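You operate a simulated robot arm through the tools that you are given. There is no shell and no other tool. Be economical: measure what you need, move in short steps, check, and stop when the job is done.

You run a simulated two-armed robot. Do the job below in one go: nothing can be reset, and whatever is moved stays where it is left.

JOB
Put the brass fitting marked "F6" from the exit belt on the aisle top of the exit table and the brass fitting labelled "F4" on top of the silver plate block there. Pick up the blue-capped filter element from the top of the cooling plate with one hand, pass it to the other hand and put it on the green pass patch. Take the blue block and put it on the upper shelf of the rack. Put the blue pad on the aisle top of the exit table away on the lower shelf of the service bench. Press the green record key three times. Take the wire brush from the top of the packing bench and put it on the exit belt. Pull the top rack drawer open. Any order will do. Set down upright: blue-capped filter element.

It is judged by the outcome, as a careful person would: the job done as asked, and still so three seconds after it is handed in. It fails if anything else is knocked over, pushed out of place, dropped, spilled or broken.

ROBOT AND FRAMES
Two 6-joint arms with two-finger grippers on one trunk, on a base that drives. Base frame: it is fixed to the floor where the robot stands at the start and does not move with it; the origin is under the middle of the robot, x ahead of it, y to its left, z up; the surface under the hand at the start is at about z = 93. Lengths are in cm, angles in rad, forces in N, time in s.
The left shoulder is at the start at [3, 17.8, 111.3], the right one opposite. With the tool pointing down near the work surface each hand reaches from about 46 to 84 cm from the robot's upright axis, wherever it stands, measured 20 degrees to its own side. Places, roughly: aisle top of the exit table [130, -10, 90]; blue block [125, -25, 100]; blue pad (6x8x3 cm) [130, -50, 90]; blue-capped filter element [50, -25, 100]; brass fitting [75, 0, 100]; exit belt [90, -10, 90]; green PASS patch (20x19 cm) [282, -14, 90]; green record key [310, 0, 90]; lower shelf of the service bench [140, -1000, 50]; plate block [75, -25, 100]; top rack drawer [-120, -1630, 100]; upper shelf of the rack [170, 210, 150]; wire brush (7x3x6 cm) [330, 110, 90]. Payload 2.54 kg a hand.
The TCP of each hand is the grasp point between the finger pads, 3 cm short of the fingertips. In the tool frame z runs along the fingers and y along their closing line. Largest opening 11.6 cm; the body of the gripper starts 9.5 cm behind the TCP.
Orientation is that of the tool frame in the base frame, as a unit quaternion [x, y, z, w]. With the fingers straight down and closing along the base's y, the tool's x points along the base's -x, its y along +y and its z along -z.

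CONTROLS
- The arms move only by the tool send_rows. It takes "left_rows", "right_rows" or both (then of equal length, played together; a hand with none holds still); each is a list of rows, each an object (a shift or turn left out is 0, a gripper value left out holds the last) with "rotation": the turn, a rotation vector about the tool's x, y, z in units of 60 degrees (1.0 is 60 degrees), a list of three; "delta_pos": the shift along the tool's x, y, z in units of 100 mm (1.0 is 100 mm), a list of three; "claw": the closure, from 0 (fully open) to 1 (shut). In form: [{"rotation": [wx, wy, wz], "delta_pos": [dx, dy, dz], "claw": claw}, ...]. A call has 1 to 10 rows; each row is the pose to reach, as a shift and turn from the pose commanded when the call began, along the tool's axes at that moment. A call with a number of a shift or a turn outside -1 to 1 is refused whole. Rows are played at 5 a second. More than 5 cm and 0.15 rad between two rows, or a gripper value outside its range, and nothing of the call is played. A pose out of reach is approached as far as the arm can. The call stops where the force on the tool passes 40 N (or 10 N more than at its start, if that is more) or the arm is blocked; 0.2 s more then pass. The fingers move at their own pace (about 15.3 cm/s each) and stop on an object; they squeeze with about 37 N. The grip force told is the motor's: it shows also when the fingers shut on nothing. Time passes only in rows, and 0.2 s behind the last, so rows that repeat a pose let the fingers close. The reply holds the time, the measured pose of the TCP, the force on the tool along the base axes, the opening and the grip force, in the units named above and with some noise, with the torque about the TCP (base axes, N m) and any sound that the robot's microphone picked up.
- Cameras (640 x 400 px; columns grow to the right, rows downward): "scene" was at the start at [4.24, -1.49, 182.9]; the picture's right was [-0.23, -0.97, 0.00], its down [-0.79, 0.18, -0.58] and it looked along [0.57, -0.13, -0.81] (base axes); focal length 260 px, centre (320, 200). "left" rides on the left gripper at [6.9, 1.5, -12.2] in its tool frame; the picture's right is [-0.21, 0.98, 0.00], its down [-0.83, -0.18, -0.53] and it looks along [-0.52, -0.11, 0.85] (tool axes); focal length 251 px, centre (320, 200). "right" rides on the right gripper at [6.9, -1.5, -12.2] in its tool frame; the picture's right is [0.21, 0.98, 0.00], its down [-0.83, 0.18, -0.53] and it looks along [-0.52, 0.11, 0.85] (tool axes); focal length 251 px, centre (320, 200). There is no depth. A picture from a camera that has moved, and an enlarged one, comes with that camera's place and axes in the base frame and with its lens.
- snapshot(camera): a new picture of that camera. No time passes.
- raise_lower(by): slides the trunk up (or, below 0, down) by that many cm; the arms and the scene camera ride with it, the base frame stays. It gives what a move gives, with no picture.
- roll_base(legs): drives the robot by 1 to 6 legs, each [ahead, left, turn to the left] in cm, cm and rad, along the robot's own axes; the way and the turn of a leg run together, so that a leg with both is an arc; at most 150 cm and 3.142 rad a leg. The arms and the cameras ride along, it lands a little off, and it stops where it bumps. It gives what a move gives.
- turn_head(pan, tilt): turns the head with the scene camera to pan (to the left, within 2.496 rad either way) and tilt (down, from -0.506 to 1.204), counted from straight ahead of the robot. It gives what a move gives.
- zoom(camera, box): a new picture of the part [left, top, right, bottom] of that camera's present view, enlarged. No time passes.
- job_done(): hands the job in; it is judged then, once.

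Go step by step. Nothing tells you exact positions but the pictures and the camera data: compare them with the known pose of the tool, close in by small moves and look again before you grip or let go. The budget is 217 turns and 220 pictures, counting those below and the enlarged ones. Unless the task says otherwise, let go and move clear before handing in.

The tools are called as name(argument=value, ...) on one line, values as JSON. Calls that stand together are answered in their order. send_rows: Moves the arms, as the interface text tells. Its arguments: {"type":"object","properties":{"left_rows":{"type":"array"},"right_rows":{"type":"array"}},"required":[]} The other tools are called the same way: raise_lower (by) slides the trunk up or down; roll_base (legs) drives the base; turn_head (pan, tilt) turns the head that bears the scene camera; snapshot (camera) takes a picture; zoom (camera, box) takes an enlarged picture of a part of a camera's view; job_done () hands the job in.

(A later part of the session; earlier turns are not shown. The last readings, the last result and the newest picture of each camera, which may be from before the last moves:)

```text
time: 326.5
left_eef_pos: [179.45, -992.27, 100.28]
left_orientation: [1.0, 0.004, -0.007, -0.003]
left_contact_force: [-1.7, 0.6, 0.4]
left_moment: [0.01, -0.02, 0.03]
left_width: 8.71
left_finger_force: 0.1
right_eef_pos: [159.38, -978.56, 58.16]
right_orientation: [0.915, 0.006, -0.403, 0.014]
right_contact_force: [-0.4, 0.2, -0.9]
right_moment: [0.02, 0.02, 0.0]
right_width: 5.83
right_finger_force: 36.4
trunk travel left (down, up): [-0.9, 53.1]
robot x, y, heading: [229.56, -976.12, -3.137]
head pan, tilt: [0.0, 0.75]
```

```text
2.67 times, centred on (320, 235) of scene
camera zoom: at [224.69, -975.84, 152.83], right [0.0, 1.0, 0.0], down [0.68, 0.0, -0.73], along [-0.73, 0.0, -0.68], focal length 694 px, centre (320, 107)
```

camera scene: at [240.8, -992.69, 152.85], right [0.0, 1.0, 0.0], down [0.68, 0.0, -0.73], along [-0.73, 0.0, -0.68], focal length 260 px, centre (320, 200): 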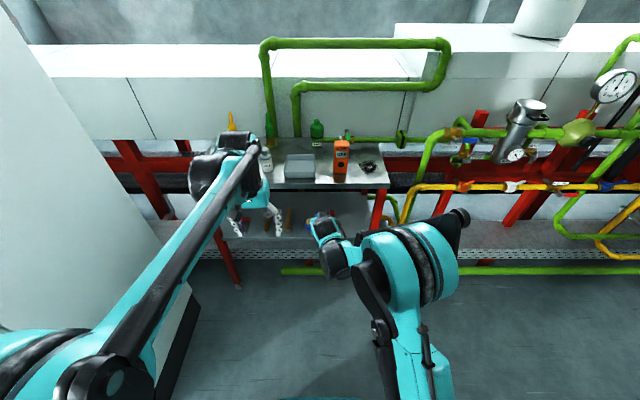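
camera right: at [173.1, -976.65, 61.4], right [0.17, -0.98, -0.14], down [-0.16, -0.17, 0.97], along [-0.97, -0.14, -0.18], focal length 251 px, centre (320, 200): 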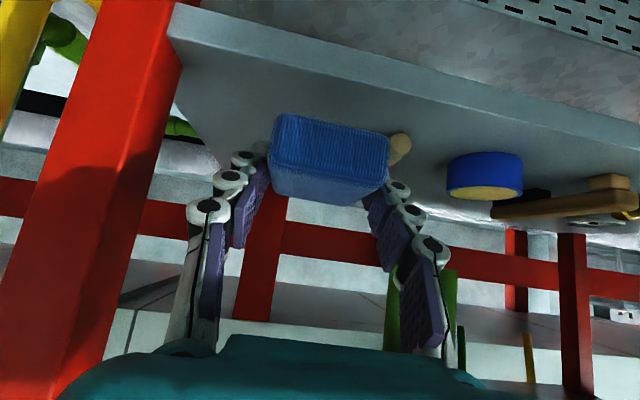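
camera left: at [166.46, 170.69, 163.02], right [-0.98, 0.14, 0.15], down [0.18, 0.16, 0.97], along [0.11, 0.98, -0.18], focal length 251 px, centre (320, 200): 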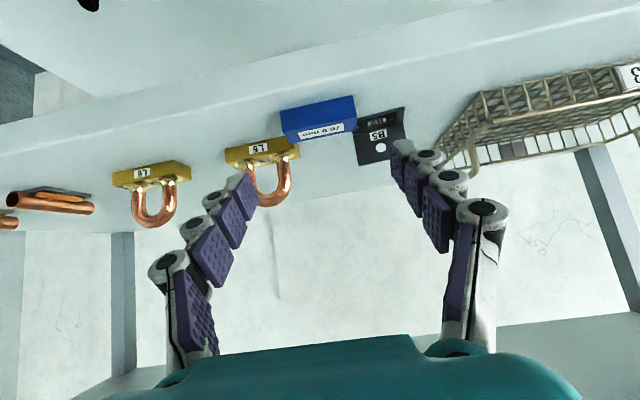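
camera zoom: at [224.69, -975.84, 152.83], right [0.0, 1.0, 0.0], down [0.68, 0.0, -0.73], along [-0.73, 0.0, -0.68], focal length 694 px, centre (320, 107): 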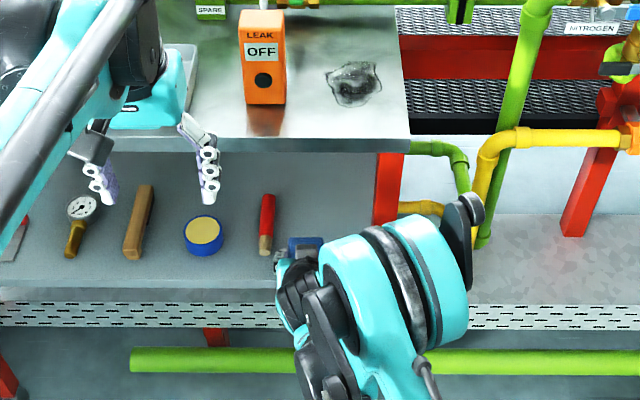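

send_rows(right_rows=[{"delta_pos": [0, -0.15, 0]}, {"delta_pos": [0, -0.15, 0]}])

roll_base(legs=[[7.5, 0, -0.004]])

send_rows(right_rows=[{"delta_pos": [0.1, 0, 0.1]}, {"delta_pos": [0.22, 0, 0.205]}, {"delta_pos": [0.25, 0, 0.235]}])

snapshot(camera="right")

zoom(camera="scene", box=[240, 180, 400, 290])

```text
time: 327.1
left_eef_pos: [179.51, -992.28, 100.43]
left_orientation: [1.0, 0.003, -0.009, -0.003]
left_contact_force: [0.1, -0.2, 0.2]
left_moment: [-0.01, -0.01, -0.02]
left_width: 8.72
left_finger_force: 0.1
right_eef_pos: [159.54, -976.97, 58.33]
right_orientation: [0.915, 0.007, -0.402, 0.014]
right_contact_force: [-0.3, 0.2, -0.4]
right_moment: [-0.01, 0.0, -0.03]
right_width: 5.84
right_finger_force: 37.4
trunk travel left (down, up): [-0.9, 53.1]
robot x, y, heading: [230.17, -976.05, -3.139]
head pan, tilt: [0.0, 0.75]
```

```text
time: 328.2
left_eef_pos: [171.98, -992.07, 100.36]
left_orientation: [1.0, 0.0, -0.008, -0.003]
left_contact_force: [-0.6, -0.4, -0.2]
left_moment: [0.0, -0.08, 0.0]
left_width: 8.72
left_finger_force: 0.1
right_eef_pos: [152.01, -976.61, 58.23]
right_orientation: [0.915, 0.004, -0.403, 0.012]
right_contact_force: [-0.2, -0.4, 0.1]
right_moment: [0.0, -0.02, 0.0]
right_width: 5.84
right_finger_force: 37.1
trunk travel left (down, up): [-0.9, 53.1]
robot x, y, heading: [222.62, -976.22, 3.142]
head pan, tilt: [0.0, 0.75]
```

```text
time: 329.0
left_eef_pos: [171.96, -991.98, 100.41]
left_orientation: [1.0, 0.0, -0.007, -0.003]
left_contact_force: [0.3, 0.3, -0.8]
left_moment: [0.0, 0.04, 0.0]
left_width: 8.68
left_finger_force: 0.1
right_eef_pos: [151.98, -976.68, 54.86]
right_orientation: [0.915, 0.005, -0.403, 0.013]
right_contact_force: [-1.3, 0.4, -0.1]
right_moment: [-0.01, -0.04, 0.0]
right_width: 5.86
right_finger_force: 37.2
trunk travel left (down, up): [-0.9, 53.1]
robot x, y, heading: [222.32, -976.05, 3.143]
head pan, tilt: [0.0, 0.75]
```

```text
44 pictures are left
camera right: at [165.58, -974.94, 58.03], right [0.16, -0.98, -0.14], down [-0.16, -0.17, 0.97], along [-0.97, -0.14, -0.18], focal length 251 px, centre (320, 200)
```

right: 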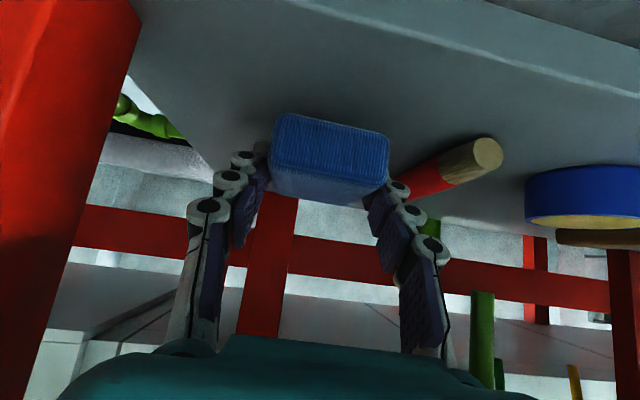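

```text
3.64 times, centred on (320, 235) of scene
camera zoom: at [217.33, -975.82, 152.84], right [0.0, 1.0, 0.0], down [0.68, 0.0, -0.73], along [-0.73, 0.0, -0.68], focal length 946 px, centre (320, 73)
```

zoom: 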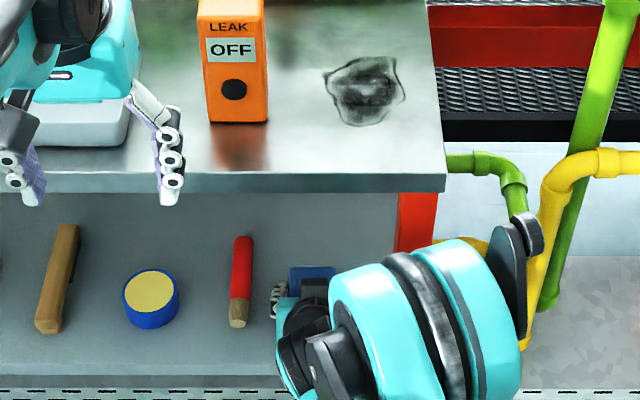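

send_rows(right_rows=[{"delta_pos": [0.05, 0, 0.047]}, {"delta_pos": [0.088, 0, 0.082]}, {"delta_pos": [0.088, 0, 0.082]}])

send_rows(right_rows=[{"delta_pos": [0.03, 0, 0.028]}, {"delta_pos": [0.045, 0, 0.042]}])

snapshot(camera="right")

```text
time: 329.8
left_eef_pos: [171.95, -992.05, 100.42]
left_orientation: [1.0, 0.0, -0.008, -0.003]
left_contact_force: [0.0, 0.0, -0.1]
left_moment: [0.0, 0.02, 0.01]
left_width: 8.69
left_finger_force: 0.0
right_eef_pos: [151.99, -976.75, 53.67]
right_orientation: [0.915, 0.004, -0.403, 0.013]
right_contact_force: [-0.6, 0.3, -0.1]
right_moment: [0.0, 0.0, 0.01]
right_width: 5.81
right_finger_force: 37.0
trunk travel left (down, up): [-0.9, 53.1]
robot x, y, heading: [222.2, -975.79, 3.145]
head pan, tilt: [0.0, 0.75]
```

```text
time: 330.4
left_eef_pos: [172.01, -992.12, 100.47]
left_orientation: [1.0, 0.0, -0.008, -0.003]
left_contact_force: [-0.4, -0.1, 0.3]
left_moment: [0.0, -0.01, 0.05]
left_width: 8.7
left_finger_force: 0.0
right_eef_pos: [151.96, -976.85, 53.23]
right_orientation: [0.915, 0.004, -0.403, 0.012]
right_contact_force: [0.6, 0.2, 5.7]
right_moment: [0.16, 0.03, 0.02]
right_width: 5.84
right_finger_force: 37.0
trunk travel left (down, up): [-0.9, 53.1]
robot x, y, heading: [222.66, -976.22, 3.138]
head pan, tilt: [0.0, 0.75]
```

```text
42 pictures are left
camera right: at [165.56, -974.95, 56.29], right [0.16, -0.98, -0.14], down [-0.16, -0.17, 0.97], along [-0.97, -0.14, -0.18], focal length 251 px, centre (320, 200)
```

right: 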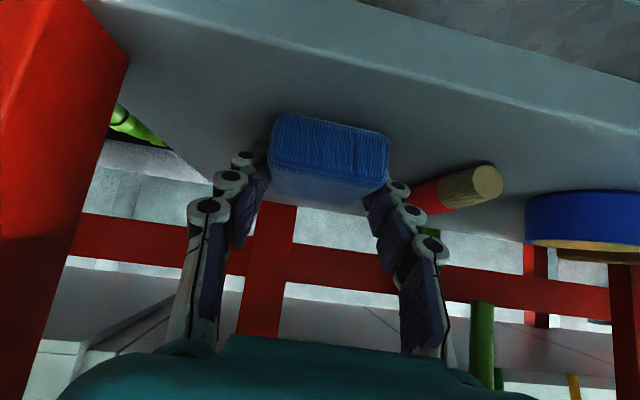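

send_rows(right_rows=[{"delta_pos": [0, 0, 0], "claw": 0.4}, {"delta_pos": [0, 0, 0], "claw": 0.36}, {"delta_pos": [0, 0, -0.3]}, {"delta_pos": [0, 0, -0.7]}, {"delta_pos": [0.1, 0, -1.0]}])

roll_base(legs=[[-26, 0, 0]])

snapshot(camera="right")

snapshot(camera="scene")

```text
time: 331.6
left_eef_pos: [172.1, -991.94, 100.56]
left_orientation: [1.0, 0.0, -0.009, -0.002]
left_contact_force: [-0.8, -0.4, -0.1]
left_moment: [0.0, -0.01, 0.02]
left_width: 8.67
left_finger_force: 0.1
right_eef_pos: [155.44, -978.28, 61.36]
right_orientation: [0.915, 0.005, -0.403, 0.013]
right_contact_force: [-0.7, 0.4, -0.1]
right_moment: [0.01, 0.02, -0.02]
right_width: 7.42
right_finger_force: 0.2
right hand out of reach, approached as far as the arm can: row 3, 4, 5
trunk travel left (down, up): [-0.9, 53.1]
robot x, y, heading: [222.48, -975.91, 3.139]
head pan, tilt: [0.0, 0.75]
```

```text
time: 333.4
left_eef_pos: [197.79, -991.96, 100.43]
left_orientation: [1.0, 0.001, -0.009, -0.002]
left_contact_force: [-0.1, 0.1, -0.7]
left_moment: [0.03, 0.04, 0.01]
left_width: 8.71
left_finger_force: 0.0
right_eef_pos: [181.15, -978.51, 61.28]
right_orientation: [0.915, 0.004, -0.402, 0.012]
right_contact_force: [0.3, 0.4, 1.2]
right_moment: [0.03, 0.02, 0.02]
right_width: 7.44
right_finger_force: 0.0
trunk travel left (down, up): [-0.9, 53.1]
robot x, y, heading: [248.14, -975.82, -3.139]
head pan, tilt: [0.0, 0.75]
```

```text
41 pictures are left
camera right: at [194.63, -976.66, 64.51], right [0.16, -0.98, -0.14], down [-0.16, -0.17, 0.97], along [-0.97, -0.14, -0.18], focal length 251 px, centre (320, 200)
```

right: 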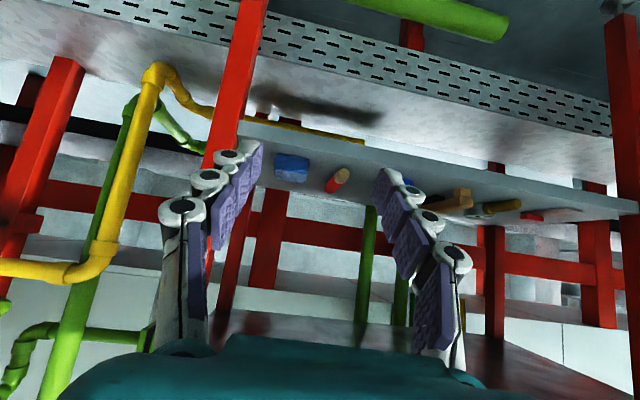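

```text
40 pictures are left
camera scene: at [243.11, -975.83, 152.85], right [0.0, 1.0, 0.0], down [0.68, 0.0, -0.73], along [-0.73, 0.0, -0.68], focal length 260 px, centre (320, 200)
```

scene: 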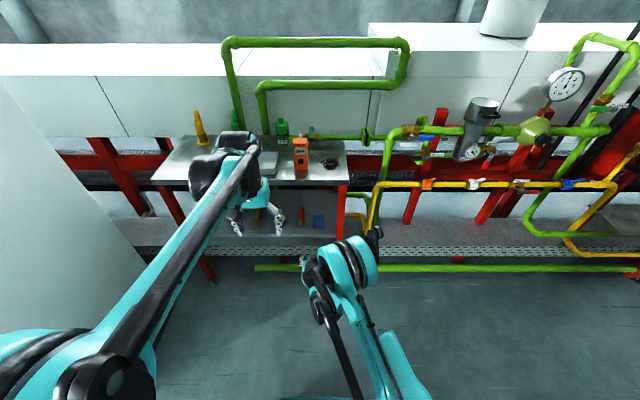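

The pad lies on the lower shelf. For the drawer I raise up, turn, keep well out from the cabinet, and drive on to look.

raise_lower(by=34)

roll_base(legs=[[-30, 0, 0], [0, 0, 1.571], [0, 25, 0], [150, 0, 0], [110, 0, 0]])

turn_head(pan=-0.5, tilt=0.25)

snapshot(camera="scene")

```text
time: 336.7
left_eef_pos: [197.69, -992.01, 134.39]
left_orientation: [1.0, 0.001, -0.008, -0.002]
left_contact_force: [-0.4, -0.2, -0.2]
left_moment: [-0.03, 0.01, -0.01]
left_width: 8.72
left_finger_force: 0.1
right_eef_pos: [180.98, -978.48, 95.34]
right_orientation: [0.916, 0.004, -0.402, 0.012]
right_contact_force: [1.0, 0.2, -0.4]
right_moment: [0.03, 0.01, 0.0]
right_width: 7.43
right_finger_force: 0.1
trunk travel left (down, up): [-34.9, 19.1]
robot x, y, heading: [248.26, -975.95, -3.144]
head pan, tilt: [0.0, 0.75]
```

```text
time: 356.2
left_eef_pos: [314.29, -1286.48, 134.41]
left_orientation: [0.714, 0.7, -0.008, 0.004]
left_contact_force: [0.1, 0.2, 0.1]
left_moment: [0.0, 0.01, 0.04]
left_width: 8.72
left_finger_force: 0.1
right_eef_pos: [300.15, -1302.85, 95.4]
right_orientation: [0.651, 0.643, -0.279, 0.29]
right_contact_force: [-0.1, -0.5, 0.1]
right_moment: [-0.01, 0.0, -0.02]
right_width: 7.43
right_finger_force: 0.2
trunk travel left (down, up): [-34.9, 19.1]
robot x, y, heading: [299.12, -1235.59, -1.59]
head pan, tilt: [0.0, 0.75]
```

```text
time: 357.2
left_eef_pos: [314.19, -1286.37, 134.47]
left_orientation: [0.714, 0.7, -0.007, 0.003]
left_contact_force: [0.1, 0.1, -0.4]
left_moment: [0.0, 0.02, 0.03]
left_width: 8.68
left_finger_force: 0.0
right_eef_pos: [300.13, -1302.72, 95.29]
right_orientation: [0.652, 0.644, -0.278, 0.289]
right_contact_force: [-0.4, -1.5, -0.5]
right_moment: [0.01, 0.0, -0.03]
right_width: 7.41
right_finger_force: 0.0
trunk travel left (down, up): [-34.9, 19.1]
robot x, y, heading: [299.36, -1235.32, -1.592]
head pan, tilt: [-0.499, 0.25]
```

```text
39 pictures are left
camera scene: at [294.67, -1240.56, 191.34], right [-0.87, 0.5, 0.0], down [0.12, 0.22, -0.97], along [-0.48, -0.84, -0.25], focal length 260 px, centre (320, 200)
```

scene: 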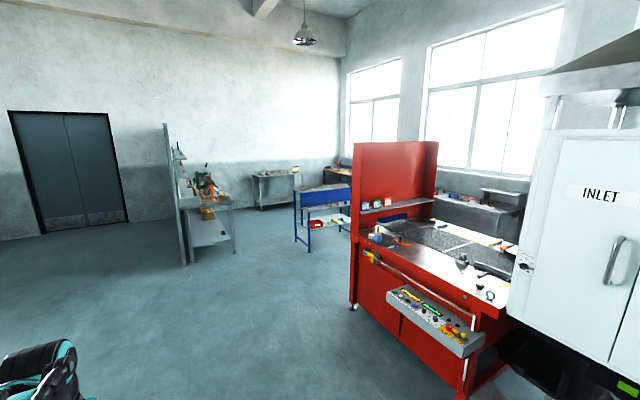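

roll_base(legs=[[150, 0, 0.02], [138, 0, 0], [0, 0, -1.571], [90, 0, 0]])

turn_head(pan=0.1, tilt=0.3)

snapshot(camera="scene")

```text
time: 379.3
left_eef_pos: [150.92, -1534.5, 134.48]
left_orientation: [1.0, -0.018, -0.008, -0.003]
left_contact_force: [-0.6, -0.3, 0.5]
left_moment: [0.03, -0.01, 0.0]
left_width: 8.7
left_finger_force: 0.1
right_eef_pos: [134.74, -1520.14, 95.25]
right_orientation: [0.915, -0.014, -0.403, 0.004]
right_contact_force: [-0.2, -0.4, -1.0]
right_moment: [0.01, 0.04, 0.01]
right_width: 7.46
right_finger_force: 0.0
trunk travel left (down, up): [-34.9, 19.1]
robot x, y, heading: [202.31, -1520.14, 3.103]
head pan, tilt: [-0.499, 0.25]
```

```text
time: 380.3
left_eef_pos: [150.88, -1534.45, 134.47]
left_orientation: [1.0, -0.018, -0.007, -0.003]
left_contact_force: [0.9, 0.4, -0.5]
left_moment: [0.02, -0.01, 0.0]
left_width: 8.7
left_finger_force: 0.1
right_eef_pos: [134.74, -1520.19, 95.3]
right_orientation: [0.915, -0.013, -0.402, 0.005]
right_contact_force: [0.0, -0.3, 0.3]
right_moment: [0.02, 0.02, -0.02]
right_width: 7.45
right_finger_force: 0.0
trunk travel left (down, up): [-34.9, 19.1]
robot x, y, heading: [201.75, -1520.36, 3.103]
head pan, tilt: [0.099, 0.3]
```

```text
38 pictures are left
camera scene: at [195.79, -1520.79, 190.88], right [-0.06, 1.0, 0.0], down [0.3, 0.02, -0.96], along [-0.95, -0.06, -0.3], focal length 260 px, centre (320, 200)
```

scene: 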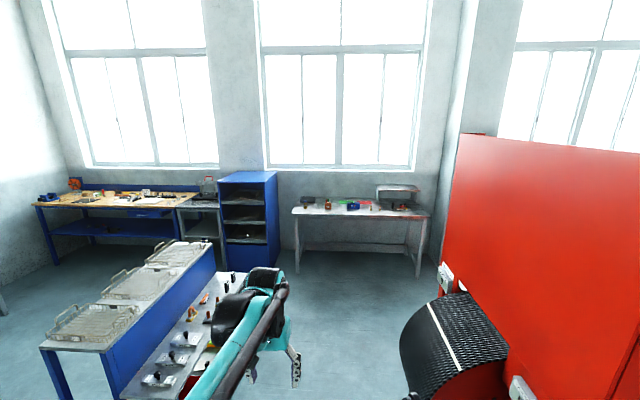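

zoom(camera="scene", box=[190, 150, 310, 290])

```text
2.86 times, centred on (250, 220) of scene
camera zoom: at [195.79, -1520.79, 190.88], right [-0.06, 1.0, 0.0], down [0.3, 0.02, -0.96], along [-0.95, -0.06, -0.3], focal length 743 px, centre (520, 143)
```

zoom: 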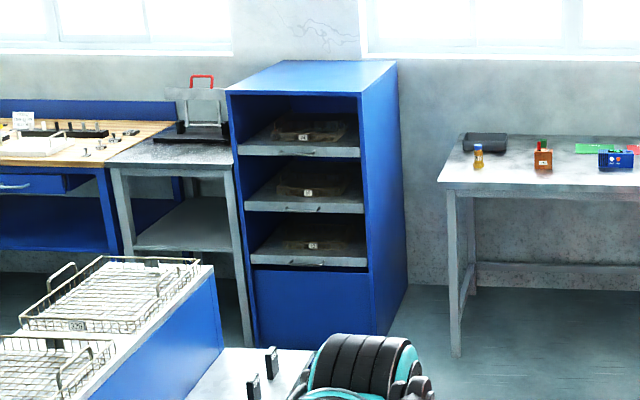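

The blue rack with three drawers stands at about x=−104, y=−1635. I drive down the gap toward it.

roll_base(legs=[[0, 17, 0.038], [150, 0, 0], [60, 0, 0]])

turn_head(pan=0.75, tilt=0.6)

snapshot(camera="scene")

zoom(camera="scene", box=[220, 60, 420, 200])

```text
time: 391.7
left_eef_pos: [-57.33, -1551.77, 134.37]
left_orientation: [1.0, -0.004, -0.008, -0.003]
left_contact_force: [-0.6, 0.8, 0.0]
left_moment: [-0.01, -0.05, 0.03]
left_width: 8.71
left_finger_force: 0.0
right_eef_pos: [-73.92, -1538.01, 95.26]
right_orientation: [0.916, 0.001, -0.402, 0.011]
right_contact_force: [-0.6, -0.2, 0.2]
right_moment: [0.01, -0.01, -0.03]
right_width: 7.42
right_finger_force: 0.1
trunk travel left (down, up): [-34.9, 19.1]
robot x, y, heading: [-6.74, -1536.3, 3.138]
head pan, tilt: [0.099, 0.3]
```

```text
time: 392.7
left_eef_pos: [-57.3, -1551.74, 134.52]
left_orientation: [1.0, -0.004, -0.008, -0.003]
left_contact_force: [-0.1, -0.3, 0.6]
left_moment: [0.0, 0.01, 0.02]
left_width: 8.71
left_finger_force: 0.1
right_eef_pos: [-73.82, -1538.05, 95.2]
right_orientation: [0.916, 0.001, -0.402, 0.01]
right_contact_force: [0.0, 0.6, 0.2]
right_moment: [0.0, -0.04, 0.0]
right_width: 7.42
right_finger_force: 0.0
trunk travel left (down, up): [-34.9, 19.1]
robot x, y, heading: [-6.52, -1536.13, 3.132]
head pan, tilt: [0.75, 0.6]
```

```text
36 pictures are left
camera scene: at [-10.06, -1541.92, 188.13], right [-0.68, 0.74, 0.0], down [0.42, 0.38, -0.83], along [-0.61, -0.56, -0.56], focal length 260 px, centre (320, 200)
```

scene: 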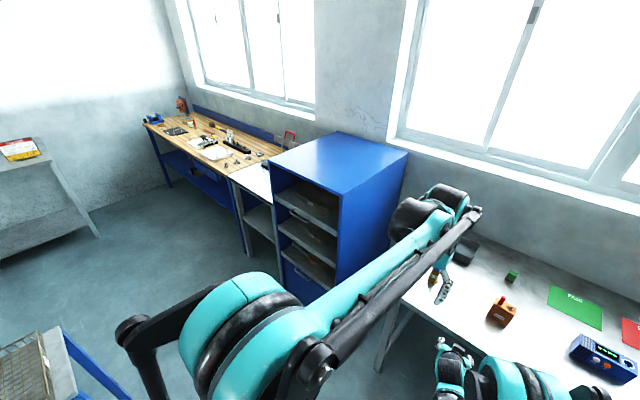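

```text
2.86 times, centred on (320, 130) of scene
camera zoom: at [-10.06, -1541.92, 188.13], right [-0.68, 0.74, 0.0], down [0.42, 0.38, -0.83], along [-0.61, -0.56, -0.56], focal length 743 px, centre (320, 400)
```

zoom: 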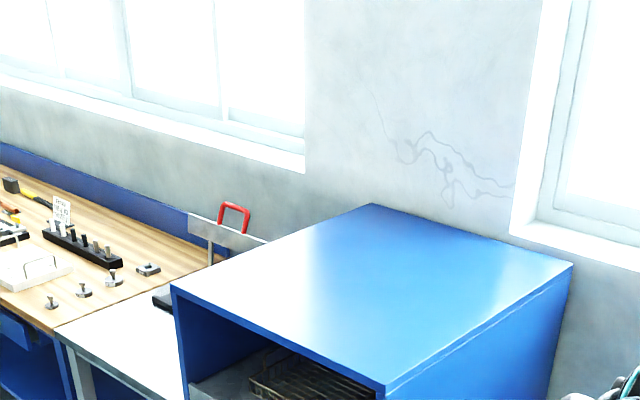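

send_rows(right_rows=[{"delta_pos": [-0.3, 0, -0.3]}, {"delta_pos": [-0.6, 0, -0.6]}, {"delta_pos": [-0.9, 0, -0.9]}])

send_rows(right_rows=[{"delta_pos": [-0.25, 0, -0.35]}, {"delta_pos": [-0.5, 0, -0.7]}, {"delta_pos": [-0.7, 0, -1.0]}])

roll_base(legs=[[17, 0, 0.008], [0, 58, 0]])

snapshot(camera="left")

turn_head(pan=0.4, tilt=0.8)

snapshot(camera="scene")

```text
time: 393.5
left_eef_pos: [-57.04, -1551.73, 134.56]
left_orientation: [1.0, -0.003, -0.01, -0.002]
left_contact_force: [0.3, 0.8, 0.1]
left_moment: [-0.02, -0.01, 0.03]
left_width: 8.73
left_finger_force: 0.1
right_eef_pos: [-73.2, -1537.66, 108.24]
right_orientation: [0.915, 0.001, -0.403, 0.011]
right_contact_force: [0.3, -0.4, 1.2]
right_moment: [-0.02, 0.01, -0.02]
right_width: 7.43
right_finger_force: 0.1
trunk travel left (down, up): [-34.9, 19.1]
robot x, y, heading: [-6.78, -1535.95, 3.137]
head pan, tilt: [0.75, 0.6]
```

```text
time: 394.3
left_eef_pos: [-57.26, -1551.79, 134.41]
left_orientation: [1.0, -0.003, -0.009, -0.002]
left_contact_force: [-0.6, -0.7, 0.2]
left_moment: [-0.02, 0.01, -0.01]
left_width: 8.69
left_finger_force: 0.1
right_eef_pos: [-70.47, -1537.59, 119.8]
right_orientation: [0.915, 0.001, -0.403, 0.011]
right_contact_force: [-0.7, -0.4, -0.5]
right_moment: [0.0, 0.04, 0.01]
right_width: 7.44
right_finger_force: 0.0
trunk travel left (down, up): [-34.9, 19.1]
robot x, y, heading: [-6.72, -1536.13, 3.136]
head pan, tilt: [0.75, 0.6]
```

```text
time: 398.7
left_eef_pos: [-74.18, -1610.65, 134.52]
left_orientation: [1.0, 0.001, -0.008, -0.003]
left_contact_force: [0.0, 0.3, 0.1]
left_moment: [0.05, 0.0, 0.02]
left_width: 8.71
left_finger_force: 0.0
right_eef_pos: [-87.78, -1596.64, 119.91]
right_orientation: [0.915, 0.004, -0.403, 0.012]
right_contact_force: [-0.1, -0.2, 0.2]
right_moment: [0.02, 0.03, -0.02]
right_width: 7.42
right_finger_force: 0.0
trunk travel left (down, up): [-34.9, 19.1]
robot x, y, heading: [-23.61, -1594.31, -3.148]
head pan, tilt: [0.75, 0.6]
```

```text
34 pictures are left
camera left: at [-67.13, -1612.3, 146.47], right [-0.21, -0.98, 0.0], down [-0.82, 0.18, 0.55], along [-0.54, 0.12, -0.84], focal length 251 px, centre (320, 200)
```

left: 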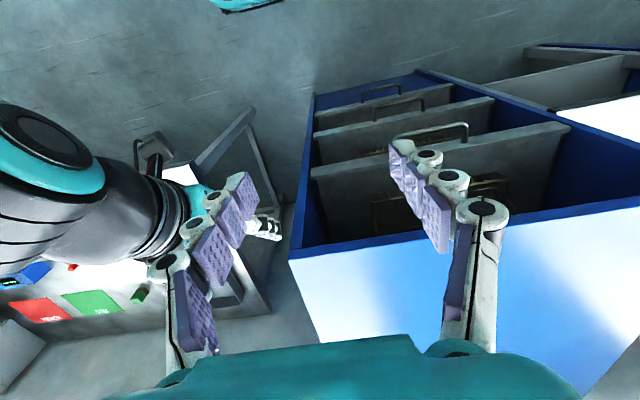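

```text
time: 399.5
left_eef_pos: [-74.22, -1610.63, 134.51]
left_orientation: [1.0, 0.001, -0.007, -0.001]
left_contact_force: [0.2, -0.9, -0.6]
left_moment: [-0.03, -0.03, 0.02]
left_width: 8.69
left_finger_force: 0.1
right_eef_pos: [-87.64, -1596.61, 119.85]
right_orientation: [0.915, 0.005, -0.403, 0.013]
right_contact_force: [-0.1, -0.1, -0.2]
right_moment: [-0.01, -0.05, 0.01]
right_width: 7.41
right_finger_force: 0.0
trunk travel left (down, up): [-34.9, 19.1]
robot x, y, heading: [-24.05, -1594.87, -3.139]
head pan, tilt: [0.4, 0.799]
```

```text
33 pictures are left
camera scene: at [-28.02, -1597.55, 186.45], right [-0.39, 0.92, 0.0], down [0.66, 0.28, -0.7], along [-0.64, -0.27, -0.72], focal length 260 px, centre (320, 200)
```

scene: 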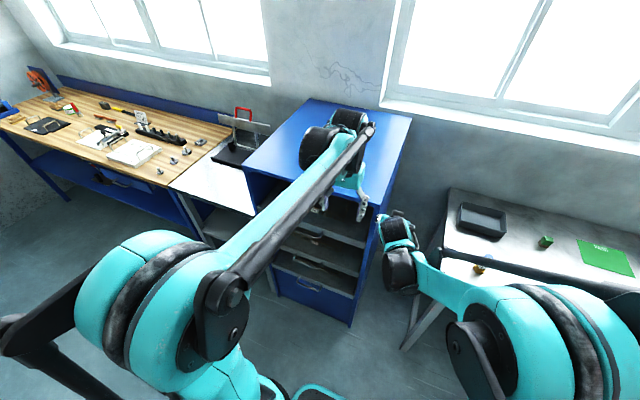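

The drawers have bar handles; the top one is near [-90,-1633,91]. I look behind me for pulling room and turn the left hand 90° for gripping the bar.

turn_head(pan=2.2, tilt=0.9)

snapshot(camera="scene")

send_rows(left_rows=[{"rotation": [0, 0, 0.13], "claw": 0.35}, {"rotation": [0, 0, 0.26]}, {"rotation": [0, 0, 0.39]}, {"rotation": [0, 0, 0.52]}, {"rotation": [0, 0, 0.65]}, {"rotation": [0, 0, 0.75]}])

send_rows(left_rows=[{"rotation": [0, 0, 0.13]}, {"rotation": [0, 0, 0.26]}, {"rotation": [0, 0, 0.39]}, {"rotation": [0, 0, 0.52]}, {"rotation": [0, 0, 0.65]}, {"rotation": [0, 0, 0.75]}])

send_rows(left_rows=[{"rotation": [-0.125, 0, 0]}, {"rotation": [-0.25, 0, 0]}, {"rotation": [-0.375, 0, 0]}, {"rotation": [-0.5, 0, 0]}, {"rotation": [-0.5, 0, 0]}])

```text
time: 401.3
left_eef_pos: [-74.09, -1610.62, 134.35]
left_orientation: [1.0, 0.001, -0.008, -0.003]
left_contact_force: [0.3, -0.5, -1.0]
left_moment: [-0.02, 0.0, 0.0]
left_width: 8.71
left_finger_force: 0.0
right_eef_pos: [-87.68, -1596.58, 119.91]
right_orientation: [0.916, 0.003, -0.402, 0.011]
right_contact_force: [-0.1, 0.3, 0.2]
right_moment: [0.0, 0.05, 0.01]
right_width: 7.46
right_finger_force: 0.1
trunk travel left (down, up): [-34.9, 19.1]
robot x, y, heading: [-23.38, -1594.4, -3.146]
head pan, tilt: [2.201, 0.901]
```

```text
32 pictures are left
camera scene: at [-16.15, -1600.54, 185.65], right [-0.81, -0.59, 0.0], down [-0.46, 0.63, -0.62], along [0.37, -0.5, -0.78], focal length 260 px, centre (320, 200)
```

scene: 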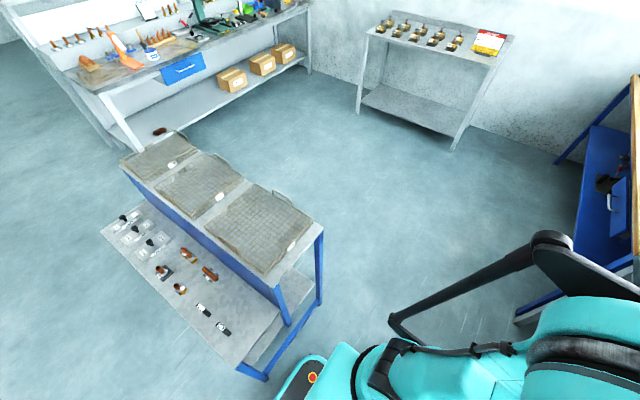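

```text
time: 402.7
left_eef_pos: [-74.13, -1610.78, 134.37]
left_orientation: [0.924, -0.383, -0.008, 0.002]
left_contact_force: [0.0, 0.2, 0.4]
left_moment: [0.02, -0.01, 0.02]
left_width: 7.53
left_finger_force: 0.0
right_eef_pos: [-87.67, -1596.7, 119.89]
right_orientation: [0.916, 0.003, -0.402, 0.012]
right_contact_force: [-0.2, 0.5, 0.0]
right_moment: [0.03, 0.0, -0.01]
right_width: 7.4
right_finger_force: 0.1
trunk travel left (down, up): [-34.9, 19.1]
robot x, y, heading: [-23.75, -1594.63, -3.138]
head pan, tilt: [2.201, 0.901]
```

```text
time: 404.1
left_eef_pos: [-74.15, -1610.74, 134.44]
left_orientation: [0.707, -0.707, -0.008, 0.003]
left_contact_force: [-0.3, -0.3, -0.3]
left_moment: [0.01, 0.0, -0.02]
left_width: 7.54
left_finger_force: 0.1
right_eef_pos: [-87.58, -1596.55, 119.9]
right_orientation: [0.915, 0.005, -0.402, 0.012]
right_contact_force: [-1.0, -0.5, 0.6]
right_moment: [-0.03, -0.02, 0.01]
right_width: 7.42
right_finger_force: 0.0
trunk travel left (down, up): [-34.9, 19.1]
robot x, y, heading: [-23.57, -1594.36, -3.141]
head pan, tilt: [2.201, 0.901]
```

```text
time: 405.3
left_eef_pos: [-74.33, -1610.62, 134.38]
left_orientation: [0.682, -0.681, -0.189, 0.188]
left_contact_force: [-0.4, 0.7, -0.4]
left_moment: [-0.02, -0.05, -0.02]
left_width: 7.55
left_finger_force: 0.1
right_eef_pos: [-87.7, -1596.62, 119.85]
right_orientation: [0.915, 0.004, -0.403, 0.012]
right_contact_force: [0.5, -0.1, -0.6]
right_moment: [-0.02, 0.0, -0.02]
right_width: 7.4
right_finger_force: 0.0
trunk travel left (down, up): [-34.9, 19.1]
robot x, y, heading: [-24.01, -1594.71, -3.141]
head pan, tilt: [2.201, 0.901]
```

roll_base(legs=[[0, 10, 0]])

send_rows(left_rows=[{"delta_pos": [0.13, -0.2, 0.3]}, {"delta_pos": [0.26, -0.4, 0.6]}, {"delta_pos": [0.39, -0.6, 1.0]}])

send_rows(left_rows=[{"delta_pos": [0.13, -0.1, 0.33]}, {"delta_pos": [0.26, -0.2, 0.66]}, {"delta_pos": [0.39, -0.23, 1.0]}])

snapshot(camera="left")

turn_head(pan=0.45, tilt=0.9)

snapshot(camera="scene")

```text
time: 406.5
left_eef_pos: [-74.18, -1620.71, 134.33]
left_orientation: [0.682, -0.681, -0.19, 0.187]
left_contact_force: [-0.5, 0.4, 0.1]
left_moment: [0.02, -0.02, -0.01]
left_width: 7.54
left_finger_force: 0.0
right_eef_pos: [-87.56, -1606.61, 119.85]
right_orientation: [0.915, 0.004, -0.403, 0.012]
right_contact_force: [-0.2, 0.2, 0.5]
right_moment: [0.02, -0.03, -0.03]
right_width: 7.4
right_finger_force: 0.1
trunk travel left (down, up): [-34.9, 19.1]
robot x, y, heading: [-24.01, -1604.53, -3.143]
head pan, tilt: [2.201, 0.901]
```

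```text
time: 407.3
left_eef_pos: [-74.4, -1624.66, 122.64]
left_orientation: [0.682, -0.681, -0.19, 0.187]
left_contact_force: [-0.7, -0.1, 0.2]
left_moment: [-0.01, -0.03, -0.02]
left_width: 7.51
left_finger_force: 0.0
right_eef_pos: [-87.78, -1606.62, 119.78]
right_orientation: [0.915, 0.004, -0.403, 0.012]
right_contact_force: [0.1, -0.5, -0.3]
right_moment: [0.01, 0.01, 0.01]
right_width: 7.41
right_finger_force: 0.1
trunk travel left (down, up): [-34.9, 19.1]
robot x, y, heading: [-23.76, -1604.8, -3.144]
head pan, tilt: [2.201, 0.901]
```

```text
time: 408.1
left_eef_pos: [-77.62, -1628.5, 112.85]
left_orientation: [0.683, -0.68, -0.19, 0.187]
left_contact_force: [-0.8, -0.1, 0.0]
left_moment: [-0.02, 0.0, 0.0]
left_width: 7.54
left_finger_force: 0.0
right_eef_pos: [-87.86, -1606.78, 119.84]
right_orientation: [0.916, 0.005, -0.401, 0.013]
right_contact_force: [-1.0, 0.3, -0.1]
right_moment: [0.0, -0.02, -0.02]
right_width: 7.43
right_finger_force: 0.0
trunk travel left (down, up): [-34.9, 19.1]
robot x, y, heading: [-23.88, -1604.37, -3.139]
head pan, tilt: [2.201, 0.901]
```

```text
31 pictures are left
camera left: at [-72.56, -1635.44, 124.0], right [-0.84, 0.21, 0.5], down [0.43, 0.82, 0.37], along [-0.34, 0.52, -0.78], focal length 251 px, centre (320, 200)
```

left: 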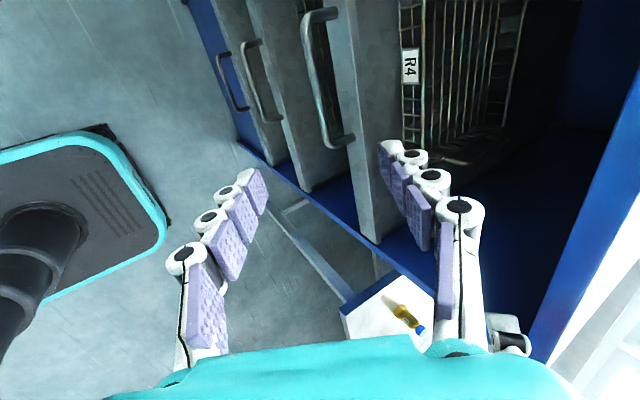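

```text
time: 409.9
left_eef_pos: [-77.36, -1628.28, 112.94]
left_orientation: [0.683, -0.681, -0.189, 0.187]
left_contact_force: [-0.3, 0.4, 0.1]
left_moment: [0.0, -0.02, -0.01]
left_width: 7.52
left_finger_force: 0.1
right_eef_pos: [-87.67, -1606.57, 119.98]
right_orientation: [0.915, 0.005, -0.403, 0.013]
right_contact_force: [-0.2, -0.2, 0.0]
right_moment: [0.0, -0.01, -0.02]
right_width: 7.44
right_finger_force: 0.0
trunk travel left (down, up): [-34.9, 19.1]
robot x, y, heading: [-23.95, -1604.54, -3.137]
head pan, tilt: [0.45, 0.901]
```

```text
30 pictures are left
camera scene: at [-27.37, -1607.71, 185.65], right [-0.44, 0.9, 0.0], down [0.71, 0.34, -0.62], along [-0.56, -0.27, -0.78], focal length 260 px, centre (320, 200)
```

scene: 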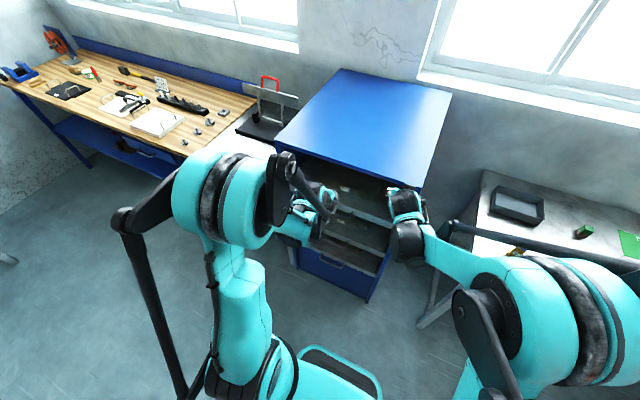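

send_rows(left_rows=[{"delta_pos": [0.11, 0.02, 0.35], "claw": 0.58}, {"delta_pos": [0.22, 0.04, 0.7]}, {"delta_pos": [0.32, 0.06, 1.0]}])

send_rows(left_rows=[{"delta_pos": [0, 0, 0.3]}, {"delta_pos": [0, 0, 0.4]}])

snapshot(camera="left")

```text
time: 410.7
left_eef_pos: [-83.01, -1631.59, 104.53]
left_orientation: [0.683, -0.68, -0.19, 0.186]
left_contact_force: [-1.0, 0.3, -0.6]
left_moment: [0.0, 0.02, -0.03]
left_width: 4.91
left_finger_force: 0.1
right_eef_pos: [-87.75, -1606.6, 119.88]
right_orientation: [0.915, 0.005, -0.402, 0.013]
right_contact_force: [0.2, 0.7, -0.2]
right_moment: [0.0, 0.0, 0.0]
right_width: 7.4
right_finger_force: 0.1
trunk travel left (down, up): [-34.9, 19.1]
robot x, y, heading: [-23.84, -1604.59, -3.142]
head pan, tilt: [0.45, 0.901]
```

```text
time: 411.3
left_eef_pos: [-84.95, -1631.65, 101.41]
left_orientation: [0.682, -0.68, -0.191, 0.187]
left_contact_force: [-0.7, 0.9, -0.4]
left_moment: [-0.01, 0.04, 0.02]
left_width: 4.87
left_finger_force: 0.0
right_eef_pos: [-87.55, -1606.59, 119.85]
right_orientation: [0.915, 0.004, -0.403, 0.012]
right_contact_force: [0.1, 0.6, 0.9]
right_moment: [-0.01, 0.0, -0.02]
right_width: 7.43
right_finger_force: 0.0
trunk travel left (down, up): [-34.9, 19.1]
robot x, y, heading: [-23.82, -1604.54, -3.143]
head pan, tilt: [0.45, 0.901]
```

```text
29 pictures are left
camera left: at [-80.07, -1638.5, 112.46], right [-0.84, 0.21, 0.5], down [0.43, 0.82, 0.37], along [-0.34, 0.52, -0.78], focal length 251 px, centre (320, 200)
```

left: 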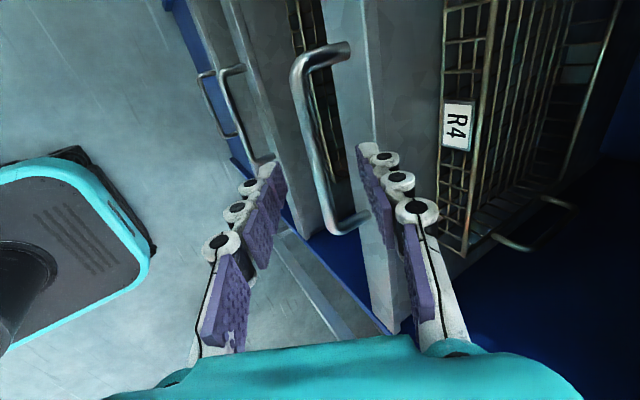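

send_rows(left_rows=[{"delta_pos": [-0.025, -0.1, 0.2]}, {"delta_pos": [-0.025, -0.1, 0.45]}, {"delta_pos": [-0.025, -0.1, 0.65]}])

snapshot(camera="left")

```text
time: 412.1
left_eef_pos: [-87.49, -1631.32, 95.04]
left_orientation: [0.683, -0.68, -0.19, 0.187]
left_contact_force: [0.3, -0.2, -0.8]
left_moment: [0.0, -0.04, -0.02]
left_width: 4.89
left_finger_force: 0.0
right_eef_pos: [-87.72, -1606.67, 119.86]
right_orientation: [0.916, 0.005, -0.401, 0.012]
right_contact_force: [0.4, -0.9, 0.2]
right_moment: [0.01, 0.0, 0.0]
right_width: 7.44
right_finger_force: 0.1
trunk travel left (down, up): [-34.9, 19.1]
robot x, y, heading: [-23.65, -1604.62, -3.141]
head pan, tilt: [0.45, 0.901]
```

```text
28 pictures are left
camera left: at [-82.55, -1638.24, 106.34], right [-0.84, 0.21, 0.5], down [0.43, 0.82, 0.37], along [-0.34, 0.52, -0.78], focal length 251 px, centre (320, 200)
```

left: 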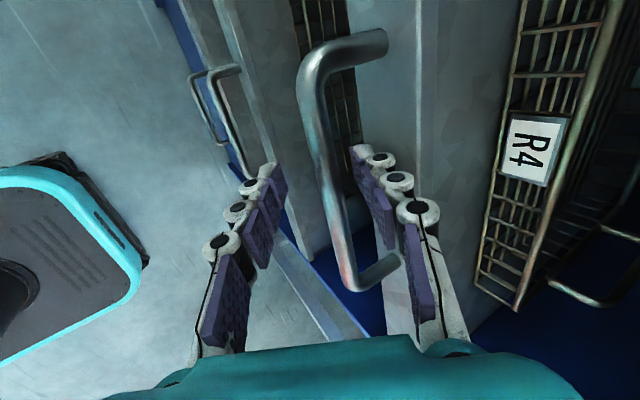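

The bar sits between the fingers. I advance a little more and close.

send_rows(left_rows=[{"delta_pos": [0, 0, 0.1]}, {"delta_pos": [0, 0, 0.17]}, {"delta_pos": [0, 0, 0.17], "claw": 0.8}, {"delta_pos": [0, 0, 0.17], "claw": 1}, {"delta_pos": [0, 0, 0.17], "claw": 1}])

snapshot(camera="left")

```text
time: 413.3
left_eef_pos: [-88.28, -1631.27, 93.84]
left_orientation: [0.682, -0.68, -0.19, 0.189]
left_contact_force: [-3.2, -1.3, 17.6]
left_moment: [-0.62, -0.23, -0.1]
left_width: 0.95
left_finger_force: 35.7
right_eef_pos: [-87.5, -1606.53, 119.91]
right_orientation: [0.915, 0.004, -0.403, 0.013]
right_contact_force: [0.2, -0.2, -0.2]
right_moment: [0.0, -0.03, 0.01]
right_width: 7.41
right_finger_force: 0.0
trunk travel left (down, up): [-34.9, 19.1]
robot x, y, heading: [-23.77, -1604.73, -3.14]
head pan, tilt: [0.45, 0.901]
```

```text
27 pictures are left
camera left: at [-83.33, -1638.24, 105.02], right [-0.84, 0.21, 0.5], down [0.43, 0.83, 0.37], along [-0.34, 0.52, -0.78], focal length 251 px, centre (320, 200)
```

left: 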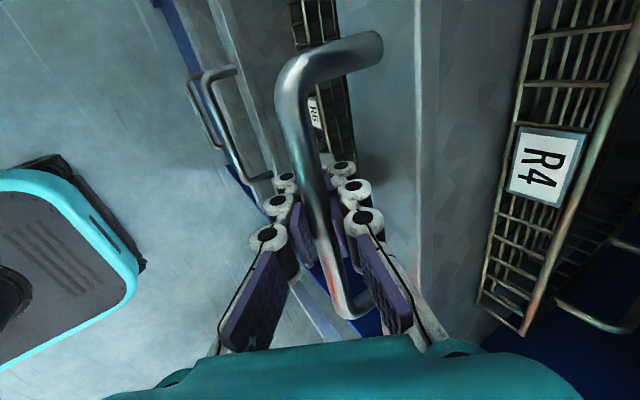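

Gripped. I pull straight out in +x.

send_rows(left_rows=[{"delta_pos": [0, -0.17, -0.1]}, {"delta_pos": [0, -0.34, -0.21]}, {"delta_pos": [0, -0.6, -0.36]}, {"delta_pos": [0, -0.86, -0.51]}])

snapshot(camera="left")

```text
time: 413.9
left_eef_pos: [-86.52, -1631.45, 94.28]
left_orientation: [-0.682, 0.684, 0.186, -0.179]
left_contact_force: [1.4, 6.7, -39.9]
left_moment: [-0.89, 0.47, 0.6]
left_width: 0.81
left_finger_force: 35.1
left hand out of reach, approached as far as the arm can: row 1, 2, 3
right_eef_pos: [-87.88, -1606.56, 119.76]
right_orientation: [0.915, 0.005, -0.402, 0.013]
right_contact_force: [0.1, 0.7, -0.8]
right_moment: [-0.04, 0.0, 0.0]
right_width: 7.44
right_finger_force: 0.1
trunk travel left (down, up): [-34.9, 19.1]
robot x, y, heading: [-23.6, -1604.52, 3.138]
head pan, tilt: [0.45, 0.901]
stopped in row 3 (left hand): the force on the tool passed its limit at 69 N (the readings are from after the stop); the commanded pose is now the measured one
```

```text
26 pictures are left
camera left: at [-81.73, -1638.5, 105.47], right [-0.84, 0.21, 0.49], down [0.43, 0.82, 0.38], along [-0.32, 0.53, -0.78], focal length 251 px, centre (320, 200)
```

left: 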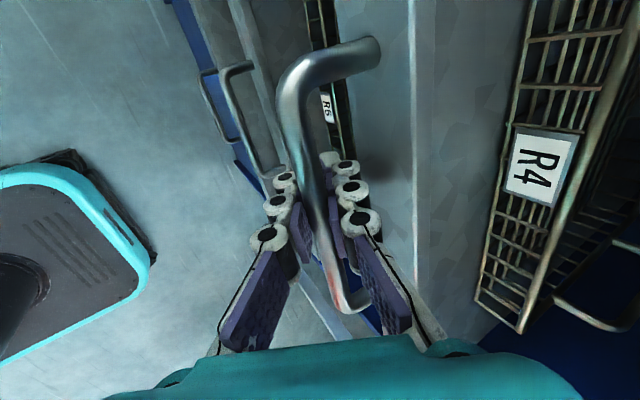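

The arm is too cramped to pull further, so I relax and pull by backing the base.

send_rows(left_rows=[{"delta_pos": [0, -0.02, 0.04]}, {"delta_pos": [0, -0.02, 0.04]}])

roll_base(legs=[[-5, 0, 0]])

snapshot(camera="left")

```text
time: 414.5
left_eef_pos: [-86.49, -1631.56, 94.22]
left_orientation: [-0.682, 0.683, 0.188, -0.181]
left_contact_force: [-0.4, 2.2, -1.9]
left_moment: [0.02, 0.02, -0.19]
left_width: 0.81
left_finger_force: 34.7
right_eef_pos: [-87.69, -1606.5, 119.91]
right_orientation: [0.916, 0.005, -0.402, 0.012]
right_contact_force: [0.4, 0.0, 0.2]
right_moment: [0.01, -0.03, -0.01]
right_width: 7.4
right_finger_force: 0.0
trunk travel left (down, up): [-34.9, 19.1]
robot x, y, heading: [-23.86, -1604.28, 3.141]
head pan, tilt: [0.45, 0.901]
```

```text
time: 415.4
left_eef_pos: [-81.33, -1631.43, 94.29]
left_orientation: [-0.682, 0.683, 0.186, -0.181]
left_contact_force: [-0.6, 5.9, -7.0]
left_moment: [-1.24, 0.1, 0.37]
left_width: 0.8
left_finger_force: 34.7
right_eef_pos: [-82.61, -1606.49, 119.91]
right_orientation: [0.915, 0.004, -0.403, 0.012]
right_contact_force: [0.3, -0.2, 0.0]
right_moment: [0.05, 0.0, -0.01]
right_width: 7.43
right_finger_force: 0.0
trunk travel left (down, up): [-34.9, 19.1]
robot x, y, heading: [-18.85, -1604.56, -3.14]
head pan, tilt: [0.45, 0.901]
```

```text
25 pictures are left
camera left: at [-76.71, -1638.5, 105.43], right [-0.84, 0.21, 0.49], down [0.43, 0.82, 0.38], along [-0.32, 0.53, -0.78], focal length 251 px, centre (320, 200)
```

left: 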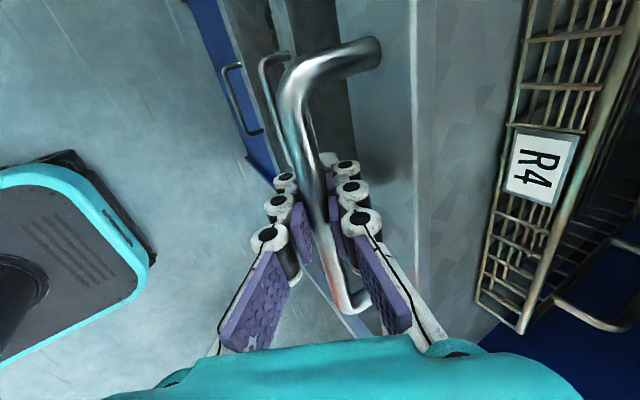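

The drawer is sliding out. I keep pulling.

roll_base(legs=[[-7.5, 0, 0]])

turn_head(pan=2.2, tilt=0.9)

snapshot(camera="scene")

```text
time: 416.2
left_eef_pos: [-80.97, -1631.45, 94.15]
left_orientation: [-0.681, 0.684, 0.188, -0.182]
left_contact_force: [2.3, 4.7, -18.5]
left_moment: [-0.57, 0.26, 0.17]
left_width: 0.79
left_finger_force: 34.8
right_eef_pos: [-82.01, -1606.67, 119.81]
right_orientation: [0.916, 0.005, -0.402, 0.013]
right_contact_force: [0.3, 0.4, -0.3]
right_moment: [0.01, 0.01, 0.03]
right_width: 7.4
right_finger_force: 0.0
trunk travel left (down, up): [-34.9, 19.1]
robot x, y, heading: [-18.19, -1604.69, 3.135]
head pan, tilt: [0.45, 0.901]
stopped in leg 1: the force on the tool passed its limit at 48 N (the readings are from after the stop); the commanded pose is now the measured one
```

```text
time: 418.0
left_eef_pos: [-81.17, -1631.53, 94.25]
left_orientation: [-0.682, 0.683, 0.188, -0.182]
left_contact_force: [0.8, 11.6, -26.6]
left_moment: [0.02, 0.36, -0.11]
left_width: 0.78
left_finger_force: 34.4
right_eef_pos: [-82.13, -1606.48, 119.81]
right_orientation: [0.916, 0.003, -0.401, 0.012]
right_contact_force: [0.1, -0.1, 0.7]
right_moment: [0.0, 0.02, -0.01]
right_width: 7.42
right_finger_force: 0.0
trunk travel left (down, up): [-34.9, 19.1]
robot x, y, heading: [-17.8, -1604.41, -3.143]
head pan, tilt: [2.201, 0.901]
```

```text
24 pictures are left
camera scene: at [-10.69, -1610.46, 185.66], right [-0.81, -0.59, 0.0], down [-0.46, 0.63, -0.62], along [0.37, -0.5, -0.78], focal length 260 px, centre (320, 200)
```

scene: 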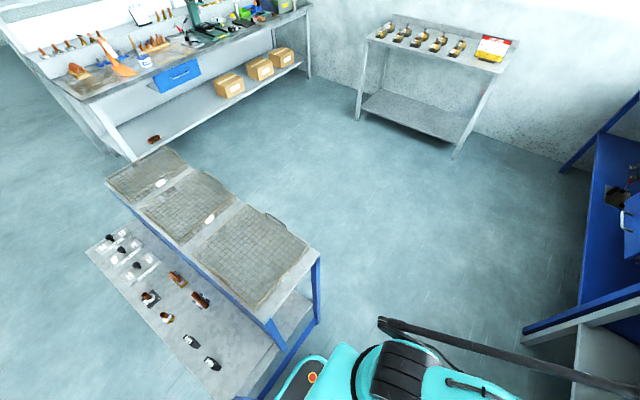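

The drawer is out about 7 cm, with little room left behind me. I release, bring the left tool upright (which can pull in much closer), and regrip.

send_rows(left_rows=[{"claw": 0.8}, {"claw": 0.55}, {"claw": 0.55}, {"delta_pos": [0, 0, -0.3]}, {"delta_pos": [0, 0, -0.7]}])

send_rows(left_rows=[{"rotation": [0.125, 0, 0]}, {"rotation": [0.25, 0, 0]}, {"rotation": [0.375, 0, 0]}, {"rotation": [0.48, 0, 0]}, {"rotation": [0.48, 0, 0]}])

snapshot(camera="left")

```text
time: 419.2
left_eef_pos: [-77.19, -1631.42, 100.56]
left_orientation: [-0.682, 0.682, 0.189, -0.184]
left_contact_force: [1.1, -0.5, 0.9]
left_moment: [0.02, 0.01, 0.03]
left_width: 5.22
left_finger_force: 0.1
right_eef_pos: [-81.7, -1606.57, 120.01]
right_orientation: [0.915, 0.004, -0.402, 0.013]
right_contact_force: [0.3, -0.3, 0.3]
right_moment: [-0.06, 0.01, 0.0]
right_width: 7.43
right_finger_force: 0.2
trunk travel left (down, up): [-34.9, 19.1]
robot x, y, heading: [-18.18, -1605.11, -3.137]
head pan, tilt: [2.201, 0.901]
```

```text
time: 420.4
left_eef_pos: [-77.36, -1631.59, 100.5]
left_orientation: [-0.706, 0.708, 0.013, -0.008]
left_contact_force: [-0.5, 0.3, -0.5]
left_moment: [-0.02, 0.03, -0.04]
left_width: 5.2
left_finger_force: 0.1
right_eef_pos: [-81.87, -1606.55, 119.96]
right_orientation: [0.915, 0.005, -0.402, 0.013]
right_contact_force: [-0.4, 0.1, -0.2]
right_moment: [-0.01, -0.01, 0.03]
right_width: 7.39
right_finger_force: 0.2
trunk travel left (down, up): [-34.9, 19.1]
robot x, y, heading: [-17.67, -1604.75, -3.137]
head pan, tilt: [2.201, 0.901]
```

```text
23 pictures are left
camera left: at [-78.6, -1638.58, 112.55], right [-0.98, 0.22, 0.03], down [0.2, 0.82, 0.53], along [0.09, 0.53, -0.84], focal length 251 px, centre (320, 200)
```

left: 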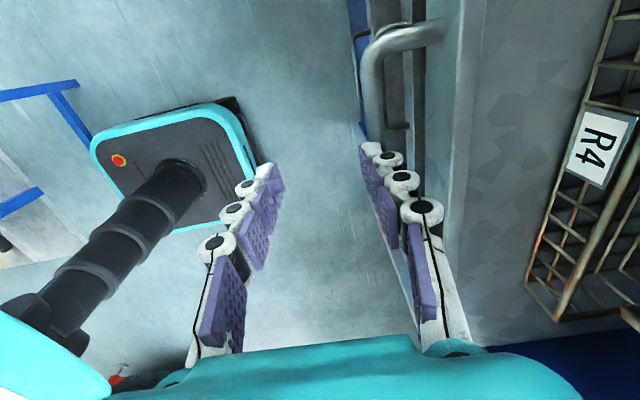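

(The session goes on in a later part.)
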